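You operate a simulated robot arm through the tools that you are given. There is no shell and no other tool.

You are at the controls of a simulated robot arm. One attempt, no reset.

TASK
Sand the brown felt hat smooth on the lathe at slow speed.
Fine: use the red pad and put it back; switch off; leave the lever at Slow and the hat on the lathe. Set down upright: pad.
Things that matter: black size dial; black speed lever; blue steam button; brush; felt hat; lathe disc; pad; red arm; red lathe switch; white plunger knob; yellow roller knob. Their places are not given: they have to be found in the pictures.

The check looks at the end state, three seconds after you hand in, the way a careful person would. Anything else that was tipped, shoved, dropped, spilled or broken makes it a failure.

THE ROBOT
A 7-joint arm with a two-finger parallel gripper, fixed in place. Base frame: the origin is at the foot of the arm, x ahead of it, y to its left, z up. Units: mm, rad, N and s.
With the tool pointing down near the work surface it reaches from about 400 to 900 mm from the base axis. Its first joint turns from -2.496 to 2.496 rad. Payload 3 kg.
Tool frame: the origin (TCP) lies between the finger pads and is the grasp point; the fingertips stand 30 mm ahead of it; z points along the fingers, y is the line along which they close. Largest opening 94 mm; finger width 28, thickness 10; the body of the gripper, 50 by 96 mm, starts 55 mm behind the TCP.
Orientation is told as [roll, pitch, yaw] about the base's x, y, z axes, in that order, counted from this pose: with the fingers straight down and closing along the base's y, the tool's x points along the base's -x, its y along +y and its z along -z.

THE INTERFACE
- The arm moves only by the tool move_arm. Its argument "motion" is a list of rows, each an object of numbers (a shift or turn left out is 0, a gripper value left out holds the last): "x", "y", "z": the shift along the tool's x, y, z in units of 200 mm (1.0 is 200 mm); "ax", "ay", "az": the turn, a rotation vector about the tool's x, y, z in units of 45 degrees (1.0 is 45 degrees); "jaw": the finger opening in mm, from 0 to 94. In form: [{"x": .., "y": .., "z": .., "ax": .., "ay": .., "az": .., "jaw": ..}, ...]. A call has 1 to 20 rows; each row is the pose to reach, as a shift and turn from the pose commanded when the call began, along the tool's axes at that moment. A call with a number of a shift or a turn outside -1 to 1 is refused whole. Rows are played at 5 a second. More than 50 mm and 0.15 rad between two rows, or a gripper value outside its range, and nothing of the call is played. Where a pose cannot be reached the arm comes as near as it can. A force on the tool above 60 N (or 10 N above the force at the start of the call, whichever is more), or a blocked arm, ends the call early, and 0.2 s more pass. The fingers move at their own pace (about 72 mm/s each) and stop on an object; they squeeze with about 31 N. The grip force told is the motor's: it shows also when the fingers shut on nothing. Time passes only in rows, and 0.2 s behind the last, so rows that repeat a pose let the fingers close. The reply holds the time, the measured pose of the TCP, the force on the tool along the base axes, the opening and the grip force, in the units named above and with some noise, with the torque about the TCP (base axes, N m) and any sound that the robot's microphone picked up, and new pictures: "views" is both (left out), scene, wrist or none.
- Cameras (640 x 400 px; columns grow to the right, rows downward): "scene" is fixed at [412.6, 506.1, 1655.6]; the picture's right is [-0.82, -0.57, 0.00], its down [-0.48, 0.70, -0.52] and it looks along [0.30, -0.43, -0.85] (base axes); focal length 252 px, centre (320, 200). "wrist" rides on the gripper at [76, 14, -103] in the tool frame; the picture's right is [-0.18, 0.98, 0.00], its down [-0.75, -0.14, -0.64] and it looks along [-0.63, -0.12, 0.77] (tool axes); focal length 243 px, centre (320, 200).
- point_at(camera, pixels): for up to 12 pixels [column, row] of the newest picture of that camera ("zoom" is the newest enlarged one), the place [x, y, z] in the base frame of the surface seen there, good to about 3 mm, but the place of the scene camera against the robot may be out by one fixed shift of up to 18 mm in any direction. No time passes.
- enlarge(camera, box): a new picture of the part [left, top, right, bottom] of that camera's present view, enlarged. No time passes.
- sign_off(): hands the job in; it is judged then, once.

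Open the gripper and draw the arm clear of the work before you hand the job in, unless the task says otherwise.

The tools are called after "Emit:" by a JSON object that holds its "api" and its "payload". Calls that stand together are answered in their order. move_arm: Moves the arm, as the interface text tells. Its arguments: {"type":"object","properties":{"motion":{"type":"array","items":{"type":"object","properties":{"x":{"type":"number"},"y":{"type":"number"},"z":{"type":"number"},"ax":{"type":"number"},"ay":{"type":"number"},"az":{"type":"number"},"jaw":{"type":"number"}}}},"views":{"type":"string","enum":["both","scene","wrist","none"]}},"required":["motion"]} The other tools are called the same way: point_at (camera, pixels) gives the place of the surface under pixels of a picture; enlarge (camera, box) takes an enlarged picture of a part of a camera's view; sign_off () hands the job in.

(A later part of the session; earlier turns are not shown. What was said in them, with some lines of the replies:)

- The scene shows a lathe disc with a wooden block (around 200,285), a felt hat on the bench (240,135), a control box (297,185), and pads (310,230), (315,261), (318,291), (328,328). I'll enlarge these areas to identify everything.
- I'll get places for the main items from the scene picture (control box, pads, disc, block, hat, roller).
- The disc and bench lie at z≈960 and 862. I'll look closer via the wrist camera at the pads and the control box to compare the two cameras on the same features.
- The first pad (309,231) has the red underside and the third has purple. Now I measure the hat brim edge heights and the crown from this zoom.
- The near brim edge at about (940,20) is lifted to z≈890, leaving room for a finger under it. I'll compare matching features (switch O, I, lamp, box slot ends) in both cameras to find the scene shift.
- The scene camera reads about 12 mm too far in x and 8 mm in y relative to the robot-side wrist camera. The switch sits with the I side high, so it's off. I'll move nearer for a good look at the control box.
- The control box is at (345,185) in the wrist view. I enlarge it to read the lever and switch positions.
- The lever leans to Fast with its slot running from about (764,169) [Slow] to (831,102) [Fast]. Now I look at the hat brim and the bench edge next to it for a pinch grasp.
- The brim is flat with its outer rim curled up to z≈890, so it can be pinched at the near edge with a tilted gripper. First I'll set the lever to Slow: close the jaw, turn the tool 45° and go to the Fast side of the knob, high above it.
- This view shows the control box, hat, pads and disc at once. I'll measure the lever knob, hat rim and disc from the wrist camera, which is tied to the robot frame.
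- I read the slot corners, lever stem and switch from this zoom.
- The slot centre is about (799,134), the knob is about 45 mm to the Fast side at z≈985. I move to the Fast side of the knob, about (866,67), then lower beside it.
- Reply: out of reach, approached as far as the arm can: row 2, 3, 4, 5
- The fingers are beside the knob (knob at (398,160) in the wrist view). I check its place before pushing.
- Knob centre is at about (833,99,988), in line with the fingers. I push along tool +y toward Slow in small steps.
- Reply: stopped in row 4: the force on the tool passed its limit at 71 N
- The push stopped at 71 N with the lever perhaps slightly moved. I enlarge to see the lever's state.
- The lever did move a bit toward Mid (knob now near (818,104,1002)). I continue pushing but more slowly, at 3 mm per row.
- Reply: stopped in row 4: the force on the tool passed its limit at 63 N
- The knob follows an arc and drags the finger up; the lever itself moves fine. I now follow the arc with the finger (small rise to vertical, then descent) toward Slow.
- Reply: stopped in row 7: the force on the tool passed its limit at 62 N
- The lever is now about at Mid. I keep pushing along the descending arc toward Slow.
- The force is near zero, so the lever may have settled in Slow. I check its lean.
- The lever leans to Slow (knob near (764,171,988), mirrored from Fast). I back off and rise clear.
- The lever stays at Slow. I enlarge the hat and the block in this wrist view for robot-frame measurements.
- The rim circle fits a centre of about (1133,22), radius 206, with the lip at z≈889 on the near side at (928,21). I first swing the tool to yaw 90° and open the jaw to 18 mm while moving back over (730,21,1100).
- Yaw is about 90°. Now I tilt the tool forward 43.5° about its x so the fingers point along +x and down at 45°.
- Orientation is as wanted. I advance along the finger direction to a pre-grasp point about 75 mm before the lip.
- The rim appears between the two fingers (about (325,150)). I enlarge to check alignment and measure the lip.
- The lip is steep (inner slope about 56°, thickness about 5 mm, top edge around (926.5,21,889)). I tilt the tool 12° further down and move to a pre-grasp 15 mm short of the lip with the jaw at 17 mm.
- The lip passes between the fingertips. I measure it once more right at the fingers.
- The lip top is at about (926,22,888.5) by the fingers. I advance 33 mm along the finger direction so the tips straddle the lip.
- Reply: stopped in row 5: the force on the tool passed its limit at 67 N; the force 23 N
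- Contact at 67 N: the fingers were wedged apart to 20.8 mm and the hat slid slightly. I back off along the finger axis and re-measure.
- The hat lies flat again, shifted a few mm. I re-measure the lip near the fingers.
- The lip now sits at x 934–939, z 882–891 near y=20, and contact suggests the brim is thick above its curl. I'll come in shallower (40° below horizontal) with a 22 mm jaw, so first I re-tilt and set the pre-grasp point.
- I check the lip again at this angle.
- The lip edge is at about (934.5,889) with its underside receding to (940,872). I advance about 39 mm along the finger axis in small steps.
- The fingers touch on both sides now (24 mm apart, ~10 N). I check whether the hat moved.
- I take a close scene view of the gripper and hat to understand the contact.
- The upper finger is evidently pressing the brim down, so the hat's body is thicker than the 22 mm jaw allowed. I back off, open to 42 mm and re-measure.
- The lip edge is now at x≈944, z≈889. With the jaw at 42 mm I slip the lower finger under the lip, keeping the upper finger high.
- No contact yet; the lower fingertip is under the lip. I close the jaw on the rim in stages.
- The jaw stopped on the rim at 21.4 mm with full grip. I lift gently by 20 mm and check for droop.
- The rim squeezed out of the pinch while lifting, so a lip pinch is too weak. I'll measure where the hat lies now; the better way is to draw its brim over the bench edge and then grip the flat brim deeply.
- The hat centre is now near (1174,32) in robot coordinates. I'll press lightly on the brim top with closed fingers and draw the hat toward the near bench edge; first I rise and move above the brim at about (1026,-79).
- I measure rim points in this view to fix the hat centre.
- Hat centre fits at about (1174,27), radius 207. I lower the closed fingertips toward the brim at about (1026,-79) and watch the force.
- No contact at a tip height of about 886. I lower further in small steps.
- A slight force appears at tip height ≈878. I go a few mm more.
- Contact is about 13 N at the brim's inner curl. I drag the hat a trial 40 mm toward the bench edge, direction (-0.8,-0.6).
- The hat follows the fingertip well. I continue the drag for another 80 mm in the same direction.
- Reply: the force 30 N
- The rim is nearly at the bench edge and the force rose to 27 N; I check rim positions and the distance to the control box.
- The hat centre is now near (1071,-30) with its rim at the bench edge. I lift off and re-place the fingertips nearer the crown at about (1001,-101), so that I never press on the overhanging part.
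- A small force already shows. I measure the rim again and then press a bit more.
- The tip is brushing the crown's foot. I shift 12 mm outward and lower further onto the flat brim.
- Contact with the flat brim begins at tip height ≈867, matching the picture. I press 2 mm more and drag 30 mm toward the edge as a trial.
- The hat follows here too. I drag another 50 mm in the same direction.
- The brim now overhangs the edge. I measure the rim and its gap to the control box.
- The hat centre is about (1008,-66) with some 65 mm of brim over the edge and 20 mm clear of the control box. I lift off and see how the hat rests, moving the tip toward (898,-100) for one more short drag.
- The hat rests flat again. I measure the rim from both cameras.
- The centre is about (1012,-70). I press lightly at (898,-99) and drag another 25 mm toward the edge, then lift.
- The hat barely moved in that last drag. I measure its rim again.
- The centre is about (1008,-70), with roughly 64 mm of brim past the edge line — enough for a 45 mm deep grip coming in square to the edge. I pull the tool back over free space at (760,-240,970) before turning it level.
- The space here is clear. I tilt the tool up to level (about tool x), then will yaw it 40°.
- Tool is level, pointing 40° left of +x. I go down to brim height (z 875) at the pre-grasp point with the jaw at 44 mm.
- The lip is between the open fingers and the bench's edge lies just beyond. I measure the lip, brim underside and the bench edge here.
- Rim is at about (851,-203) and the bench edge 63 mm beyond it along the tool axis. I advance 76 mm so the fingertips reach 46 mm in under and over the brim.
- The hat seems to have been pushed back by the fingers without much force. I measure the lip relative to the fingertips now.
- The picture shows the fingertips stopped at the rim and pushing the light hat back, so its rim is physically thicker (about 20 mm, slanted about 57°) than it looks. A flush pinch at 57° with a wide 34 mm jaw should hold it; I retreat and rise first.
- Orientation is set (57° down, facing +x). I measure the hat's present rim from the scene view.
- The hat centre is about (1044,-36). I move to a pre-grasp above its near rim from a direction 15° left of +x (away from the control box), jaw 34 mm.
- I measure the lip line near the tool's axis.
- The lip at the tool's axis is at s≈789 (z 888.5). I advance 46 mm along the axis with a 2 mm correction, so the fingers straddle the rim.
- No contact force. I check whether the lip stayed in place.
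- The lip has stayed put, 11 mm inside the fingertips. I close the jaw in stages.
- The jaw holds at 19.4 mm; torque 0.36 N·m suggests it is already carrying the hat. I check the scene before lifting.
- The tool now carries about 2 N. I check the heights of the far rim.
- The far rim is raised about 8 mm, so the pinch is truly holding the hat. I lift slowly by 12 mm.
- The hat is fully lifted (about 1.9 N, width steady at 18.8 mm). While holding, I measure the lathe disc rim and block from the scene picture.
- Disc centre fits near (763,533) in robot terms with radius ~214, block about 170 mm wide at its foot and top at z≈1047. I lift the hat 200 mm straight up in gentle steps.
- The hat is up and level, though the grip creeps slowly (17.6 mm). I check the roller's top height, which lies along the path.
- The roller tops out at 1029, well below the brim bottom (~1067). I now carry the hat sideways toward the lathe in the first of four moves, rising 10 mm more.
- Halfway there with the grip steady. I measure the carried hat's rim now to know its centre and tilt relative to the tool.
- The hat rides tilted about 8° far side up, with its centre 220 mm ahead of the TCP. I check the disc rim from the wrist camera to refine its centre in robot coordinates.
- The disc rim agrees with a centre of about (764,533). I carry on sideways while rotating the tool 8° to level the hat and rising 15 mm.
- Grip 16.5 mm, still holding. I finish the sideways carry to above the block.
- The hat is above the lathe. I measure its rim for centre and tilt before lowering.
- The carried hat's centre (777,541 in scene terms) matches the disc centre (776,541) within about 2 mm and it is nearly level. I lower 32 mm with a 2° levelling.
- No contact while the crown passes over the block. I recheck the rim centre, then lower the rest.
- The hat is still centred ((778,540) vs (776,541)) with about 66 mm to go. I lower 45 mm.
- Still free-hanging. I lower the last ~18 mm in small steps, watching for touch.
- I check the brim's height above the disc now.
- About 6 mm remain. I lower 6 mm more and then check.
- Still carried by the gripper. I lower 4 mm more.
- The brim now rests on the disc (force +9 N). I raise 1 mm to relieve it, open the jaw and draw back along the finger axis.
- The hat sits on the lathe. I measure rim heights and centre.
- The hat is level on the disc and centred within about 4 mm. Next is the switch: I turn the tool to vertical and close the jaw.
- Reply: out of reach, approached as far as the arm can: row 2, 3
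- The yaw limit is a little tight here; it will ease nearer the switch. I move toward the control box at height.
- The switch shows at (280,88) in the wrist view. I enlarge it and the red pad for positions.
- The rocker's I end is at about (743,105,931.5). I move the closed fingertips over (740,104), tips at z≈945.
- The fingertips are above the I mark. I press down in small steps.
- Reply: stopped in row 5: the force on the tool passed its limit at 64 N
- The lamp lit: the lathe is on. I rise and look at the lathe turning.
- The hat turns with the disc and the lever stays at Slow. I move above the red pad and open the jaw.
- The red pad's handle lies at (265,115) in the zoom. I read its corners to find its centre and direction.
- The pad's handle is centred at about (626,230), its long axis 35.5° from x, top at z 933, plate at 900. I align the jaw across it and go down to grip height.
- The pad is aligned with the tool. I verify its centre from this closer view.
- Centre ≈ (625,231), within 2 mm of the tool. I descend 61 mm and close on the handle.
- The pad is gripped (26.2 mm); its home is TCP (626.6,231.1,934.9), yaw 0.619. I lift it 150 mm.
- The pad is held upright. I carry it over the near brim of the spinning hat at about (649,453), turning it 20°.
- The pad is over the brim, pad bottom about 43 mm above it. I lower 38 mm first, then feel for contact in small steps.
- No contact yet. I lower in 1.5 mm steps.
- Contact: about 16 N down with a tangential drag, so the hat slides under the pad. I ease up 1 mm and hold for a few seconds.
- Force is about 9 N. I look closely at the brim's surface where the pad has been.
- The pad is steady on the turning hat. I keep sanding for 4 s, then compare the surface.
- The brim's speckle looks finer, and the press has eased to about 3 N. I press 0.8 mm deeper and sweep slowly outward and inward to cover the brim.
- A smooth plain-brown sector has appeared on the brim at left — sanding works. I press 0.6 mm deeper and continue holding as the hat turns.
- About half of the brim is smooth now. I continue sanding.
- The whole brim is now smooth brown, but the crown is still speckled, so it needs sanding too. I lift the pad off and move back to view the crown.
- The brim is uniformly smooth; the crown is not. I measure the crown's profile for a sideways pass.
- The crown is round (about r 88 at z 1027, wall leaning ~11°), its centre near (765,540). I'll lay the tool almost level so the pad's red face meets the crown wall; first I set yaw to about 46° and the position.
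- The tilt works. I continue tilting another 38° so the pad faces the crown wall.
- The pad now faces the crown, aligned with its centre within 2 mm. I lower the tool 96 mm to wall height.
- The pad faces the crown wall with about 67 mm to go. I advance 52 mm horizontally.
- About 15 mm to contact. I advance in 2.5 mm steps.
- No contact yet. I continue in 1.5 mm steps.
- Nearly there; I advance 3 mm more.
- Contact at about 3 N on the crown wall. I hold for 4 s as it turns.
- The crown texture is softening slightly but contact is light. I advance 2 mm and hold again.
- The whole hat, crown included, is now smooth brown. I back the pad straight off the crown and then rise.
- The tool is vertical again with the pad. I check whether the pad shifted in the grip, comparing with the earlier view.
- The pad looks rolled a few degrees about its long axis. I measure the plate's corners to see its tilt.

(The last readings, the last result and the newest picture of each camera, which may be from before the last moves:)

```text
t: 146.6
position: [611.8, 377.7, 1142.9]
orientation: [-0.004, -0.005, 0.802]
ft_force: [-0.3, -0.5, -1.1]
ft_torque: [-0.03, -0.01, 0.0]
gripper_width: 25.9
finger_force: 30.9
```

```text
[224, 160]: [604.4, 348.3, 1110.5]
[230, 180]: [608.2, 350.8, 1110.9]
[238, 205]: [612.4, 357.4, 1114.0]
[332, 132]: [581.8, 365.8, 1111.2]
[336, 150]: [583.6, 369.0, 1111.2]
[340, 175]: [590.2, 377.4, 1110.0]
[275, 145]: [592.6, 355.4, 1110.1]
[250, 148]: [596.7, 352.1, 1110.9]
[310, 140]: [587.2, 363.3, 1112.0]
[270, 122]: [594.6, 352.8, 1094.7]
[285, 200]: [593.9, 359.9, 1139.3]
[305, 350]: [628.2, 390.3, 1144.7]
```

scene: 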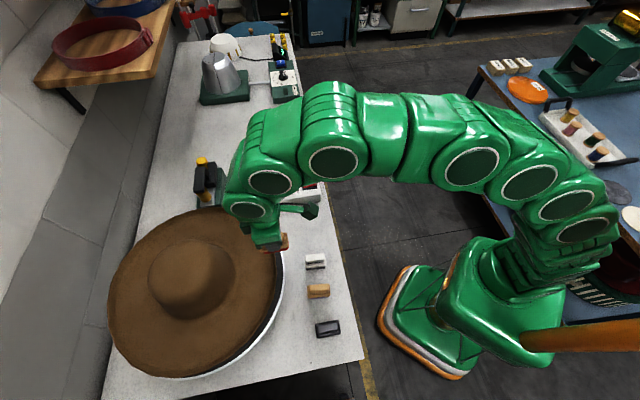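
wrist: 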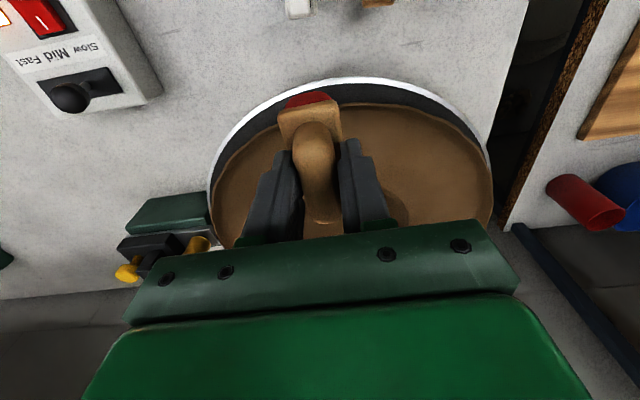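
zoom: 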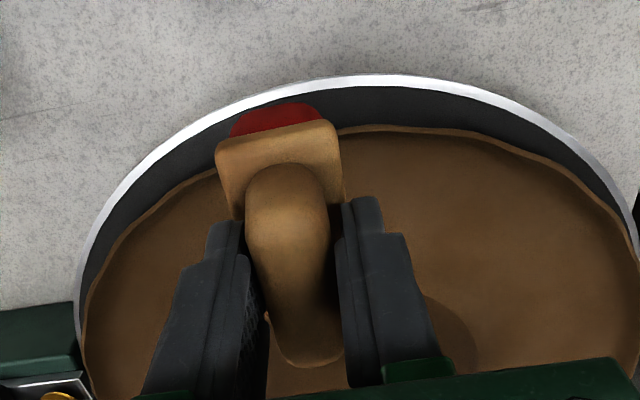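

The pad is level and only shoved about 3 mm up in the grip. I carry it back above its home at (626.6,231.1) with yaw 0.619.

Emit:
{"api": "move_arm", "payload": {"motion": [{"x": 0.07, "y": -0.08, "z": 0.04, "az": 0.04}, {"x": 0.16, "y": -0.19, "z": 0.1, "az": 0.08}, {"x": 0.26, "y": -0.31, "z": 0.16, "az": 0.13}, {"x": 0.36, "y": -0.43, "z": 0.22, "az": 0.18}, {"x": 0.44, "y": -0.52, "z": 0.27, "az": 0.233}, {"x": 0.4755, "y": -0.5625, "z": 0.29, "az": 0.233}, {"x": 0.4755, "y": -0.5625, "z": 0.29, "az": 0.233}], "views": "wrist"}}

```text
t: 148.2
position: [626.3, 232.4, 1085.2]
orientation: [-0.003, -0.008, 0.619]
ft_force: [0.7, 0.3, -1.3]
ft_torque: [0.0, 0.01, 0.0]
gripper_width: 25.9
finger_force: 31.2
```

wrist: 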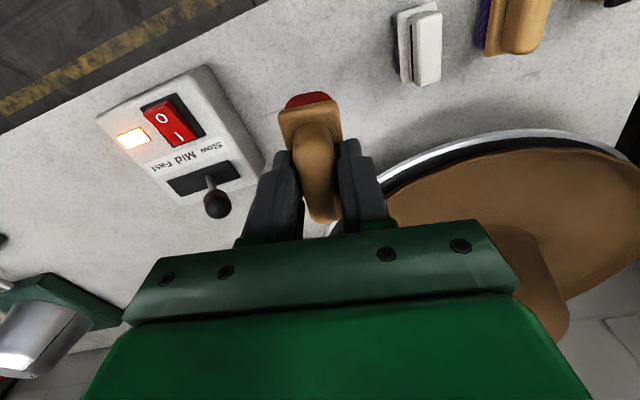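

Above home. I lower the pad, quickly at first and then slowly.

Emit:
{"api": "move_arm", "payload": {"motion": [{"z": 0.1}, {"z": 0.25}, {"z": 0.4}, {"z": 0.55}, {"z": 0.66}, {"z": 0.715}, {"z": 0.735}], "views": "none"}}

Emit:
{"api": "move_arm", "payload": {"motion": [{"z": 0.01}, {"z": 0.018}, {"z": 0.024}], "views": "none"}}

```text
t: 149.8
position: [628.1, 231.7, 937.8]
orientation: [-0.004, -0.008, 0.617]
ft_force: [0.6, 0.1, -1.0]
ft_torque: [0.02, 0.02, -0.02]
gripper_width: 25.8
finger_force: 31.3
```

```text
t: 150.6
position: [628.5, 231.3, 934.2]
orientation: [-0.003, -0.009, 0.617]
ft_force: [-2.8, -3.1, 11.7]
ft_torque: [0.14, -0.07, 0.0]
gripper_width: 26.0
finger_force: 31.5
```

The pad has touched down (about 12 N). I ease up slightly, open the jaw and rise.

Emit:
{"api": "move_arm", "payload": {"motion": [{"z": -0.004}, {"z": -0.004, "jaw": 32}, {"z": -0.004, "jaw": 45}, {"z": -0.004, "jaw": 60}, {"z": -0.004, "jaw": 60}, {"z": -0.15}, {"z": -0.35}, {"z": -0.55}], "views": "both"}}

Emit:
{"api": "enlarge", "payload": {"camera": "wrist", "box": [220, 40, 440, 240]}}

Emit:
{"api": "enlarge", "payload": {"camera": "scene", "box": [250, 150, 370, 350]}}

```text
t: 152.4
position: [627.9, 231.3, 1043.1]
orientation: [0.0, -0.007, 0.619]
ft_force: [0.5, 0.8, -0.8]
ft_torque: [-0.04, 0.02, -0.01]
gripper_width: 60.1
finger_force: 0.0
```

scene: 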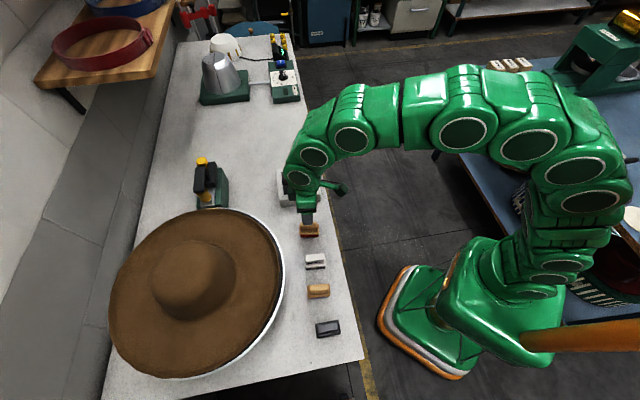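
wrist: 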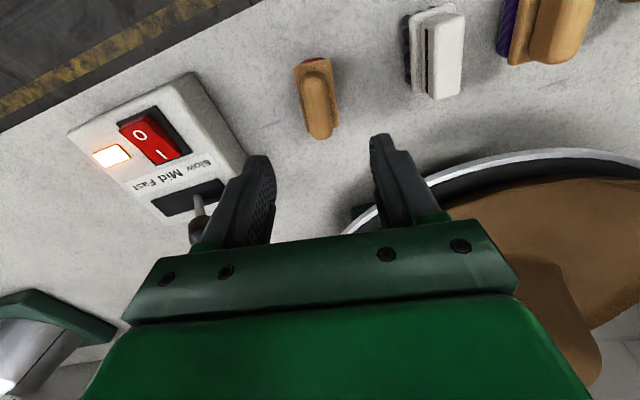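

```text
2.00 times, centred on (330, 140) of wrist
```

zoom: 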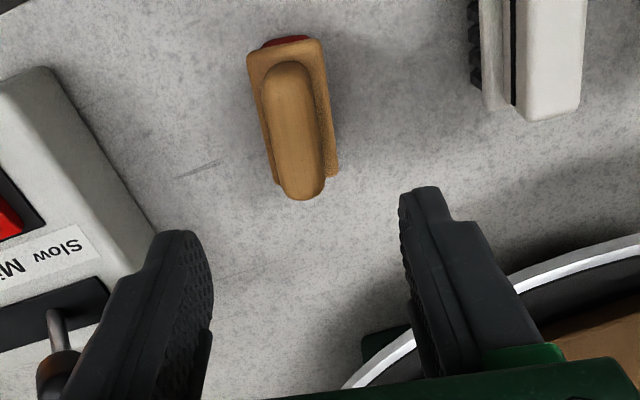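

```text
2.00 times, centred on (310, 250) of scene
```

zoom: 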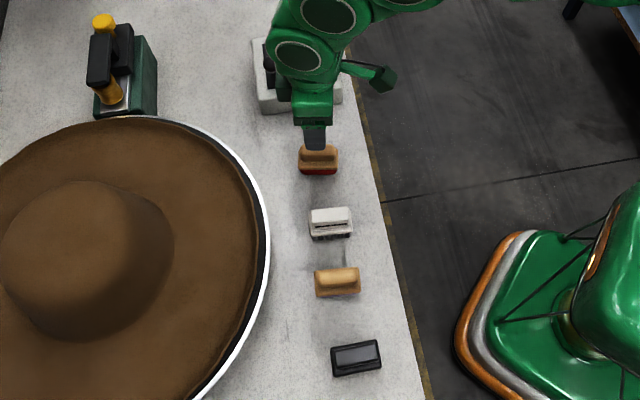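

The red pad stands upright back at its place. Now the switch-off: I close the jaw and move over the raised O end at about (716,80).

Emit:
{"api": "point_at", "payload": {"camera": "wrist", "pixels": [[316, 75], [320, 130], [317, 100], [158, 155], [141, 133]]}}

Emit:
{"api": "move_arm", "payload": {"motion": [{"x": 0.01, "y": -0.12, "z": -0.1, "az": -0.04, "jaw": 0}, {"x": 0.025, "y": -0.28, "z": -0.16, "az": -0.08}, {"x": 0.04, "y": -0.45, "z": -0.16, "az": -0.12}, {"x": 0.057, "y": -0.62, "z": -0.16, "az": -0.17}, {"x": 0.073, "y": -0.78, "z": -0.16, "az": -0.213}, {"x": 0.081, "y": -0.87, "z": -0.16, "az": -0.213}, {"x": 0.081, "y": -0.87, "z": -0.16, "az": -0.213}], "views": "wrist"}}

Emit:
{"api": "enlarge", "payload": {"camera": "wrist", "box": [220, 40, 420, 220]}}

```text
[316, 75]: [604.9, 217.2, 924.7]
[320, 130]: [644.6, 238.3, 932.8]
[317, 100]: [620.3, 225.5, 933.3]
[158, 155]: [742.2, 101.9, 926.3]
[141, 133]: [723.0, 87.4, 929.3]
```

```text
t: 154.0
position: [714.7, 79.0, 1075.4]
orientation: [-0.004, -0.004, 0.786]
ft_force: [0.2, 0.1, 0.4]
ft_torque: [-0.01, -0.01, -0.01]
gripper_width: 0.2
finger_force: 31.4
```

wrist: 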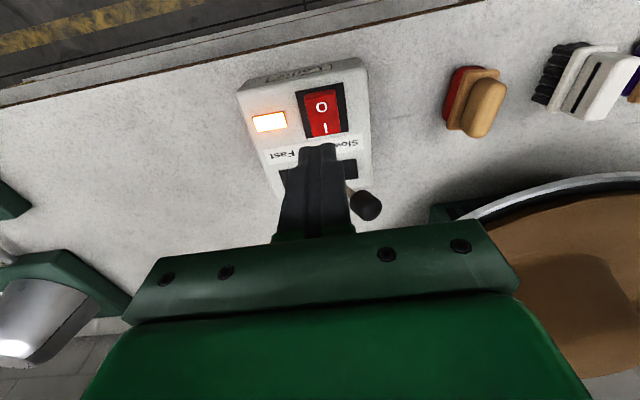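

```text
2.22 times, centred on (320, 130) of wrist
```

zoom: 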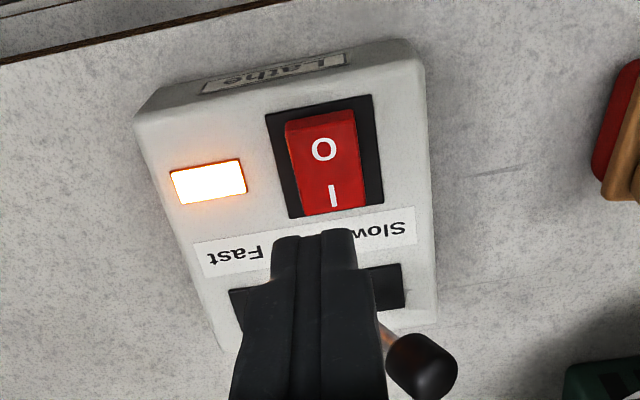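

The O end stands raised under the tool. I descend to just above it.

Emit:
{"api": "move_arm", "payload": {"motion": [{"z": 0.12}, {"z": 0.25}, {"z": 0.38}, {"z": 0.48}, {"z": 0.505}], "views": "wrist"}}

Emit:
{"api": "enlarge", "payload": {"camera": "wrist", "box": [240, 80, 400, 240]}}

```text
t: 155.2
position: [715.5, 79.5, 975.4]
orientation: [-0.003, -0.007, 0.784]
ft_force: [-0.5, 0.5, 0.1]
ft_torque: [0.0, 0.0, 0.01]
gripper_width: 0.1
finger_force: 30.2
```

wrist: 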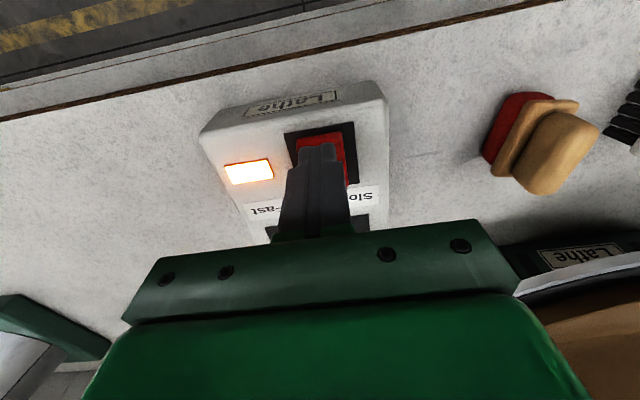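

```text
2.50 times, centred on (320, 160) of wrist
```

zoom: 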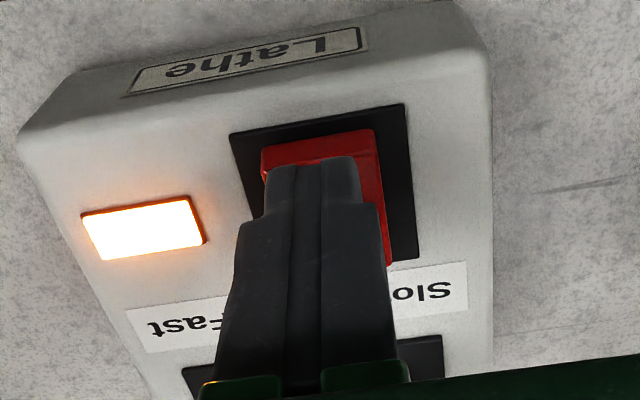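

The fingertips are over the O end. I press down in small steps as before.

Emit:
{"api": "move_arm", "payload": {"motion": [{"z": 0.04}, {"z": 0.065}, {"z": 0.08}, {"z": 0.095}, {"z": 0.108}], "views": "wrist"}}

```text
t: 156.5
position: [716.7, 79.7, 956.7]
orientation: [-0.007, -0.012, 0.787]
ft_force: [-2.5, -0.4, 6.9]
ft_torque: [0.09, -0.02, 0.14]
gripper_width: 0.2
finger_force: 30.8
stopped in row 5: the force on the tool passed its limit at 63 N (the readings are from after the stop); the commanded pose is now the measured one
```

wrist: 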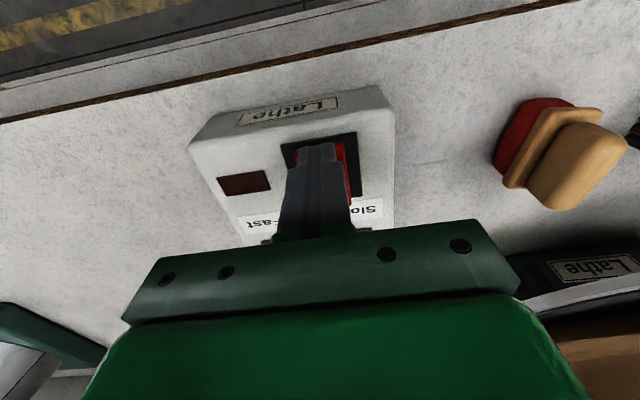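

The lamp is out: the lathe is off. I rise clear and check everything.

Emit:
{"api": "move_arm", "payload": {"motion": [{"z": -0.08}, {"z": -0.25}, {"z": -0.45}, {"z": -0.65, "jaw": 60}, {"z": -0.8, "x": 0.15}, {"z": -0.8, "x": 0.35}, {"z": -0.8, "x": 0.55}], "views": "both"}}

Emit:
{"api": "enlarge", "payload": {"camera": "scene", "box": [250, 140, 370, 350]}}

Emit:
{"api": "enlarge", "payload": {"camera": "scene", "box": [90, 140, 330, 390]}}

Emit:
{"api": "enlarge", "payload": {"camera": "wrist", "box": [200, 40, 520, 250]}}

```text
t: 158.1
position: [635.4, 1.6, 1115.6]
orientation: [-0.005, -0.008, 0.784]
ft_force: [0.5, 0.0, 0.7]
ft_torque: [-0.02, 0.03, 0.03]
gripper_width: 60.0
finger_force: 0.0
```

scene: 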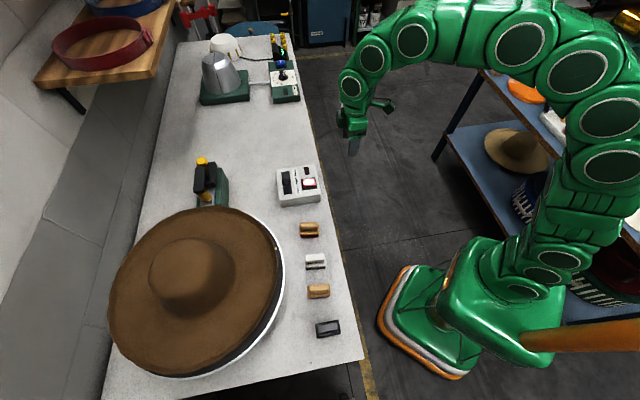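
wrist: 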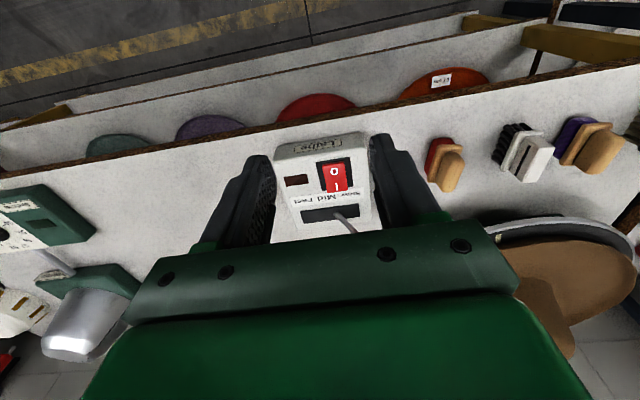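

```text
1.90 times, centred on (310, 245) of scene
```

zoom: 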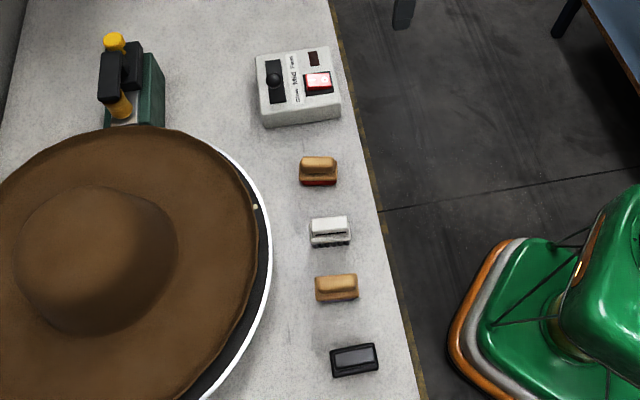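

```text
1.60 times, centred on (210, 265) of scene
```

zoom: 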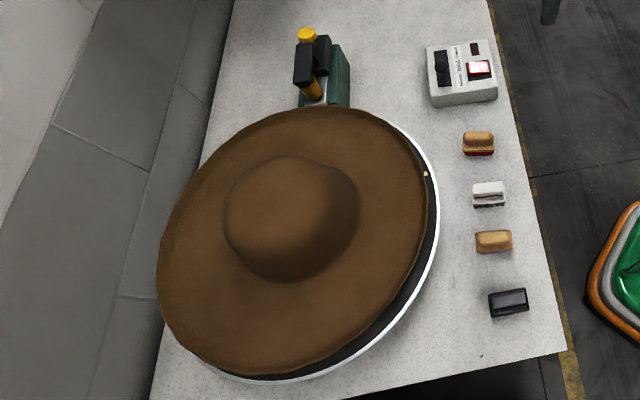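

```text
1.90 times, centred on (360, 145) of wrist
```

zoom: 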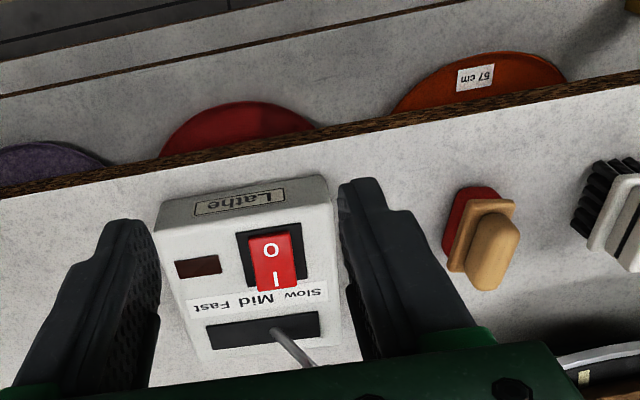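

I verify the lever, lamp and that the disc has stopped, and draw the arm further back.

Emit:
{"api": "enlarge", "payload": {"camera": "scene", "box": [260, 140, 360, 220]}}

Emit:
{"api": "move_arm", "payload": {"motion": [{"x": 0.15, "z": -0.05}, {"x": 0.3, "z": -0.1}, {"x": 0.4, "z": -0.2}, {"x": 0.4, "z": -0.3}, {"x": 0.4, "z": -0.3}, {"x": 0.4, "z": -0.3}], "views": "both"}}

Emit:
{"api": "enlarge", "payload": {"camera": "scene", "box": [90, 140, 330, 390]}}

```text
5.00 times, centred on (310, 180) of scene
```

zoom: 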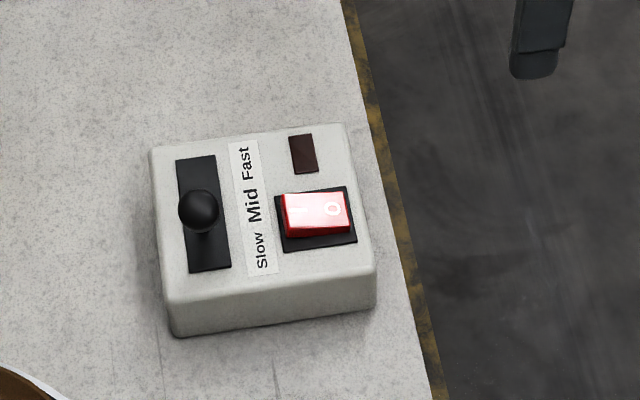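

```text
t: 159.5
position: [580.4, -55.2, 1174.8]
orientation: [-0.008, -0.011, 0.785]
ft_force: [0.3, 0.6, -0.3]
ft_torque: [0.02, 0.0, 0.01]
gripper_width: 59.8
finger_force: 0.0
```

scene: 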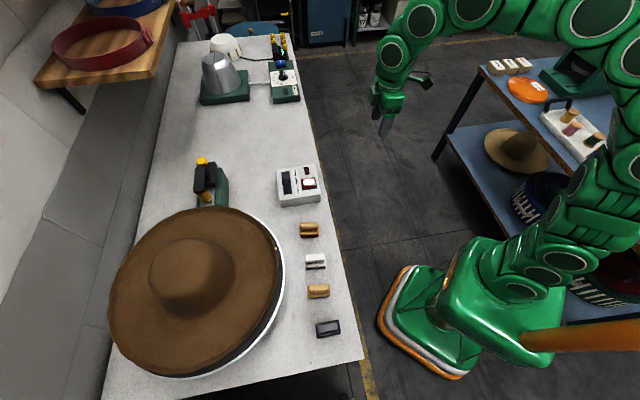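
wrist: 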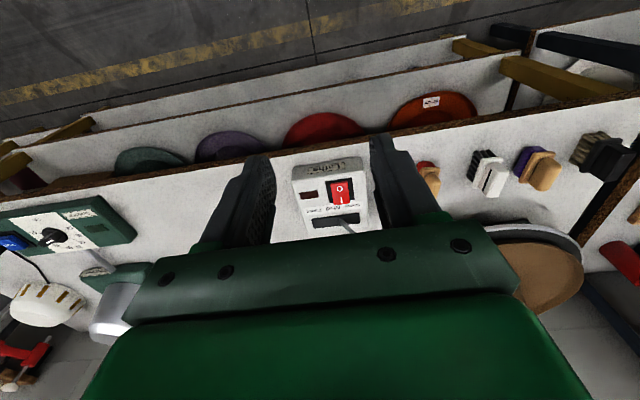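

```text
1.60 times, centred on (210, 265) of scene
```

zoom: 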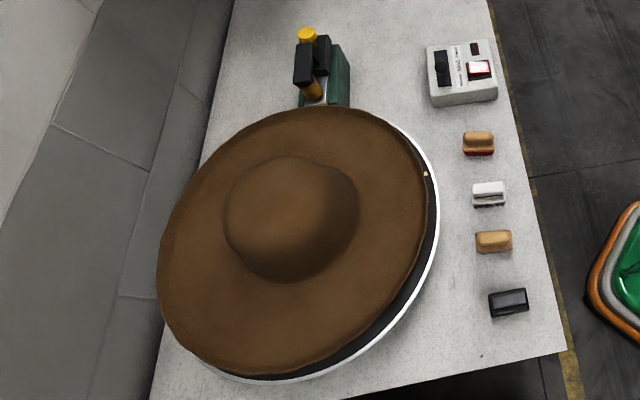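

The disc has stopped with the hat smooth on it. One last numeric check of the lever knob and pad places.

Emit:
{"api": "enlarge", "payload": {"camera": "scene", "box": [260, 140, 360, 260]}}

Emit:
{"api": "point_at", "payload": {"camera": "scene", "pixels": [[286, 182], [287, 186], [309, 228], [309, 236], [315, 258], [318, 288], [328, 326], [313, 182], [306, 183]]}}

```text
3.33 times, centred on (310, 200) of scene
```

zoom: 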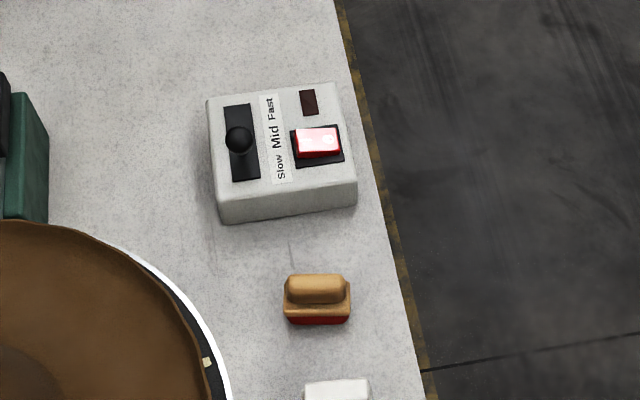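

```text
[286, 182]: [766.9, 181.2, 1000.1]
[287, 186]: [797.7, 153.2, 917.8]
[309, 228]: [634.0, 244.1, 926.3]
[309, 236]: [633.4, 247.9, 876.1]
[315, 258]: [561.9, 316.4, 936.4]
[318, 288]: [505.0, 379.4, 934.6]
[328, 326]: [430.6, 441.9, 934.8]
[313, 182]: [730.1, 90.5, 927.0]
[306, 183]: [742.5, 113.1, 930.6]
```

The lever knob sits at the Slow end, the switch is off with I raised, and the red pad stands upright at home. The other items are unmoved, the smooth hat is on the stopped lathe, and the arm is clear with the gripper open, so I hand in.

Emit:
{"api": "sign_off", "payload": {}}

```text
The job is handed in.
```

The brown felt hat is sanded smooth all over, brim and crown, and sits on the stopped lathe. I handed the job in; no pass or fail result came back.

- **Lever:** set to Slow before the lathe was switched on, and still at Slow.
- **Switch:** off, and the lamp is out.
- **Red pad:** back in its place, standing upright.
- **Other items:** the brush and the other pads sit where they started in the last measurement. The control box and roller look unmoved.
- **Arm:** drawn back, gripper open.

Two things about how it went:

- **Moving the hat:** it slid on the bench during my first attempts to grip it. I dragged it toward the bench edge before I got a firm hold on the rim. It now rests level on the lathe, a few millimetres off centre.
- **Force stops:** three pushes on the lever, one early try at the hat rim and both presses of the switch went just over the 60 N limit and stopped. I saw no damage from any of them.
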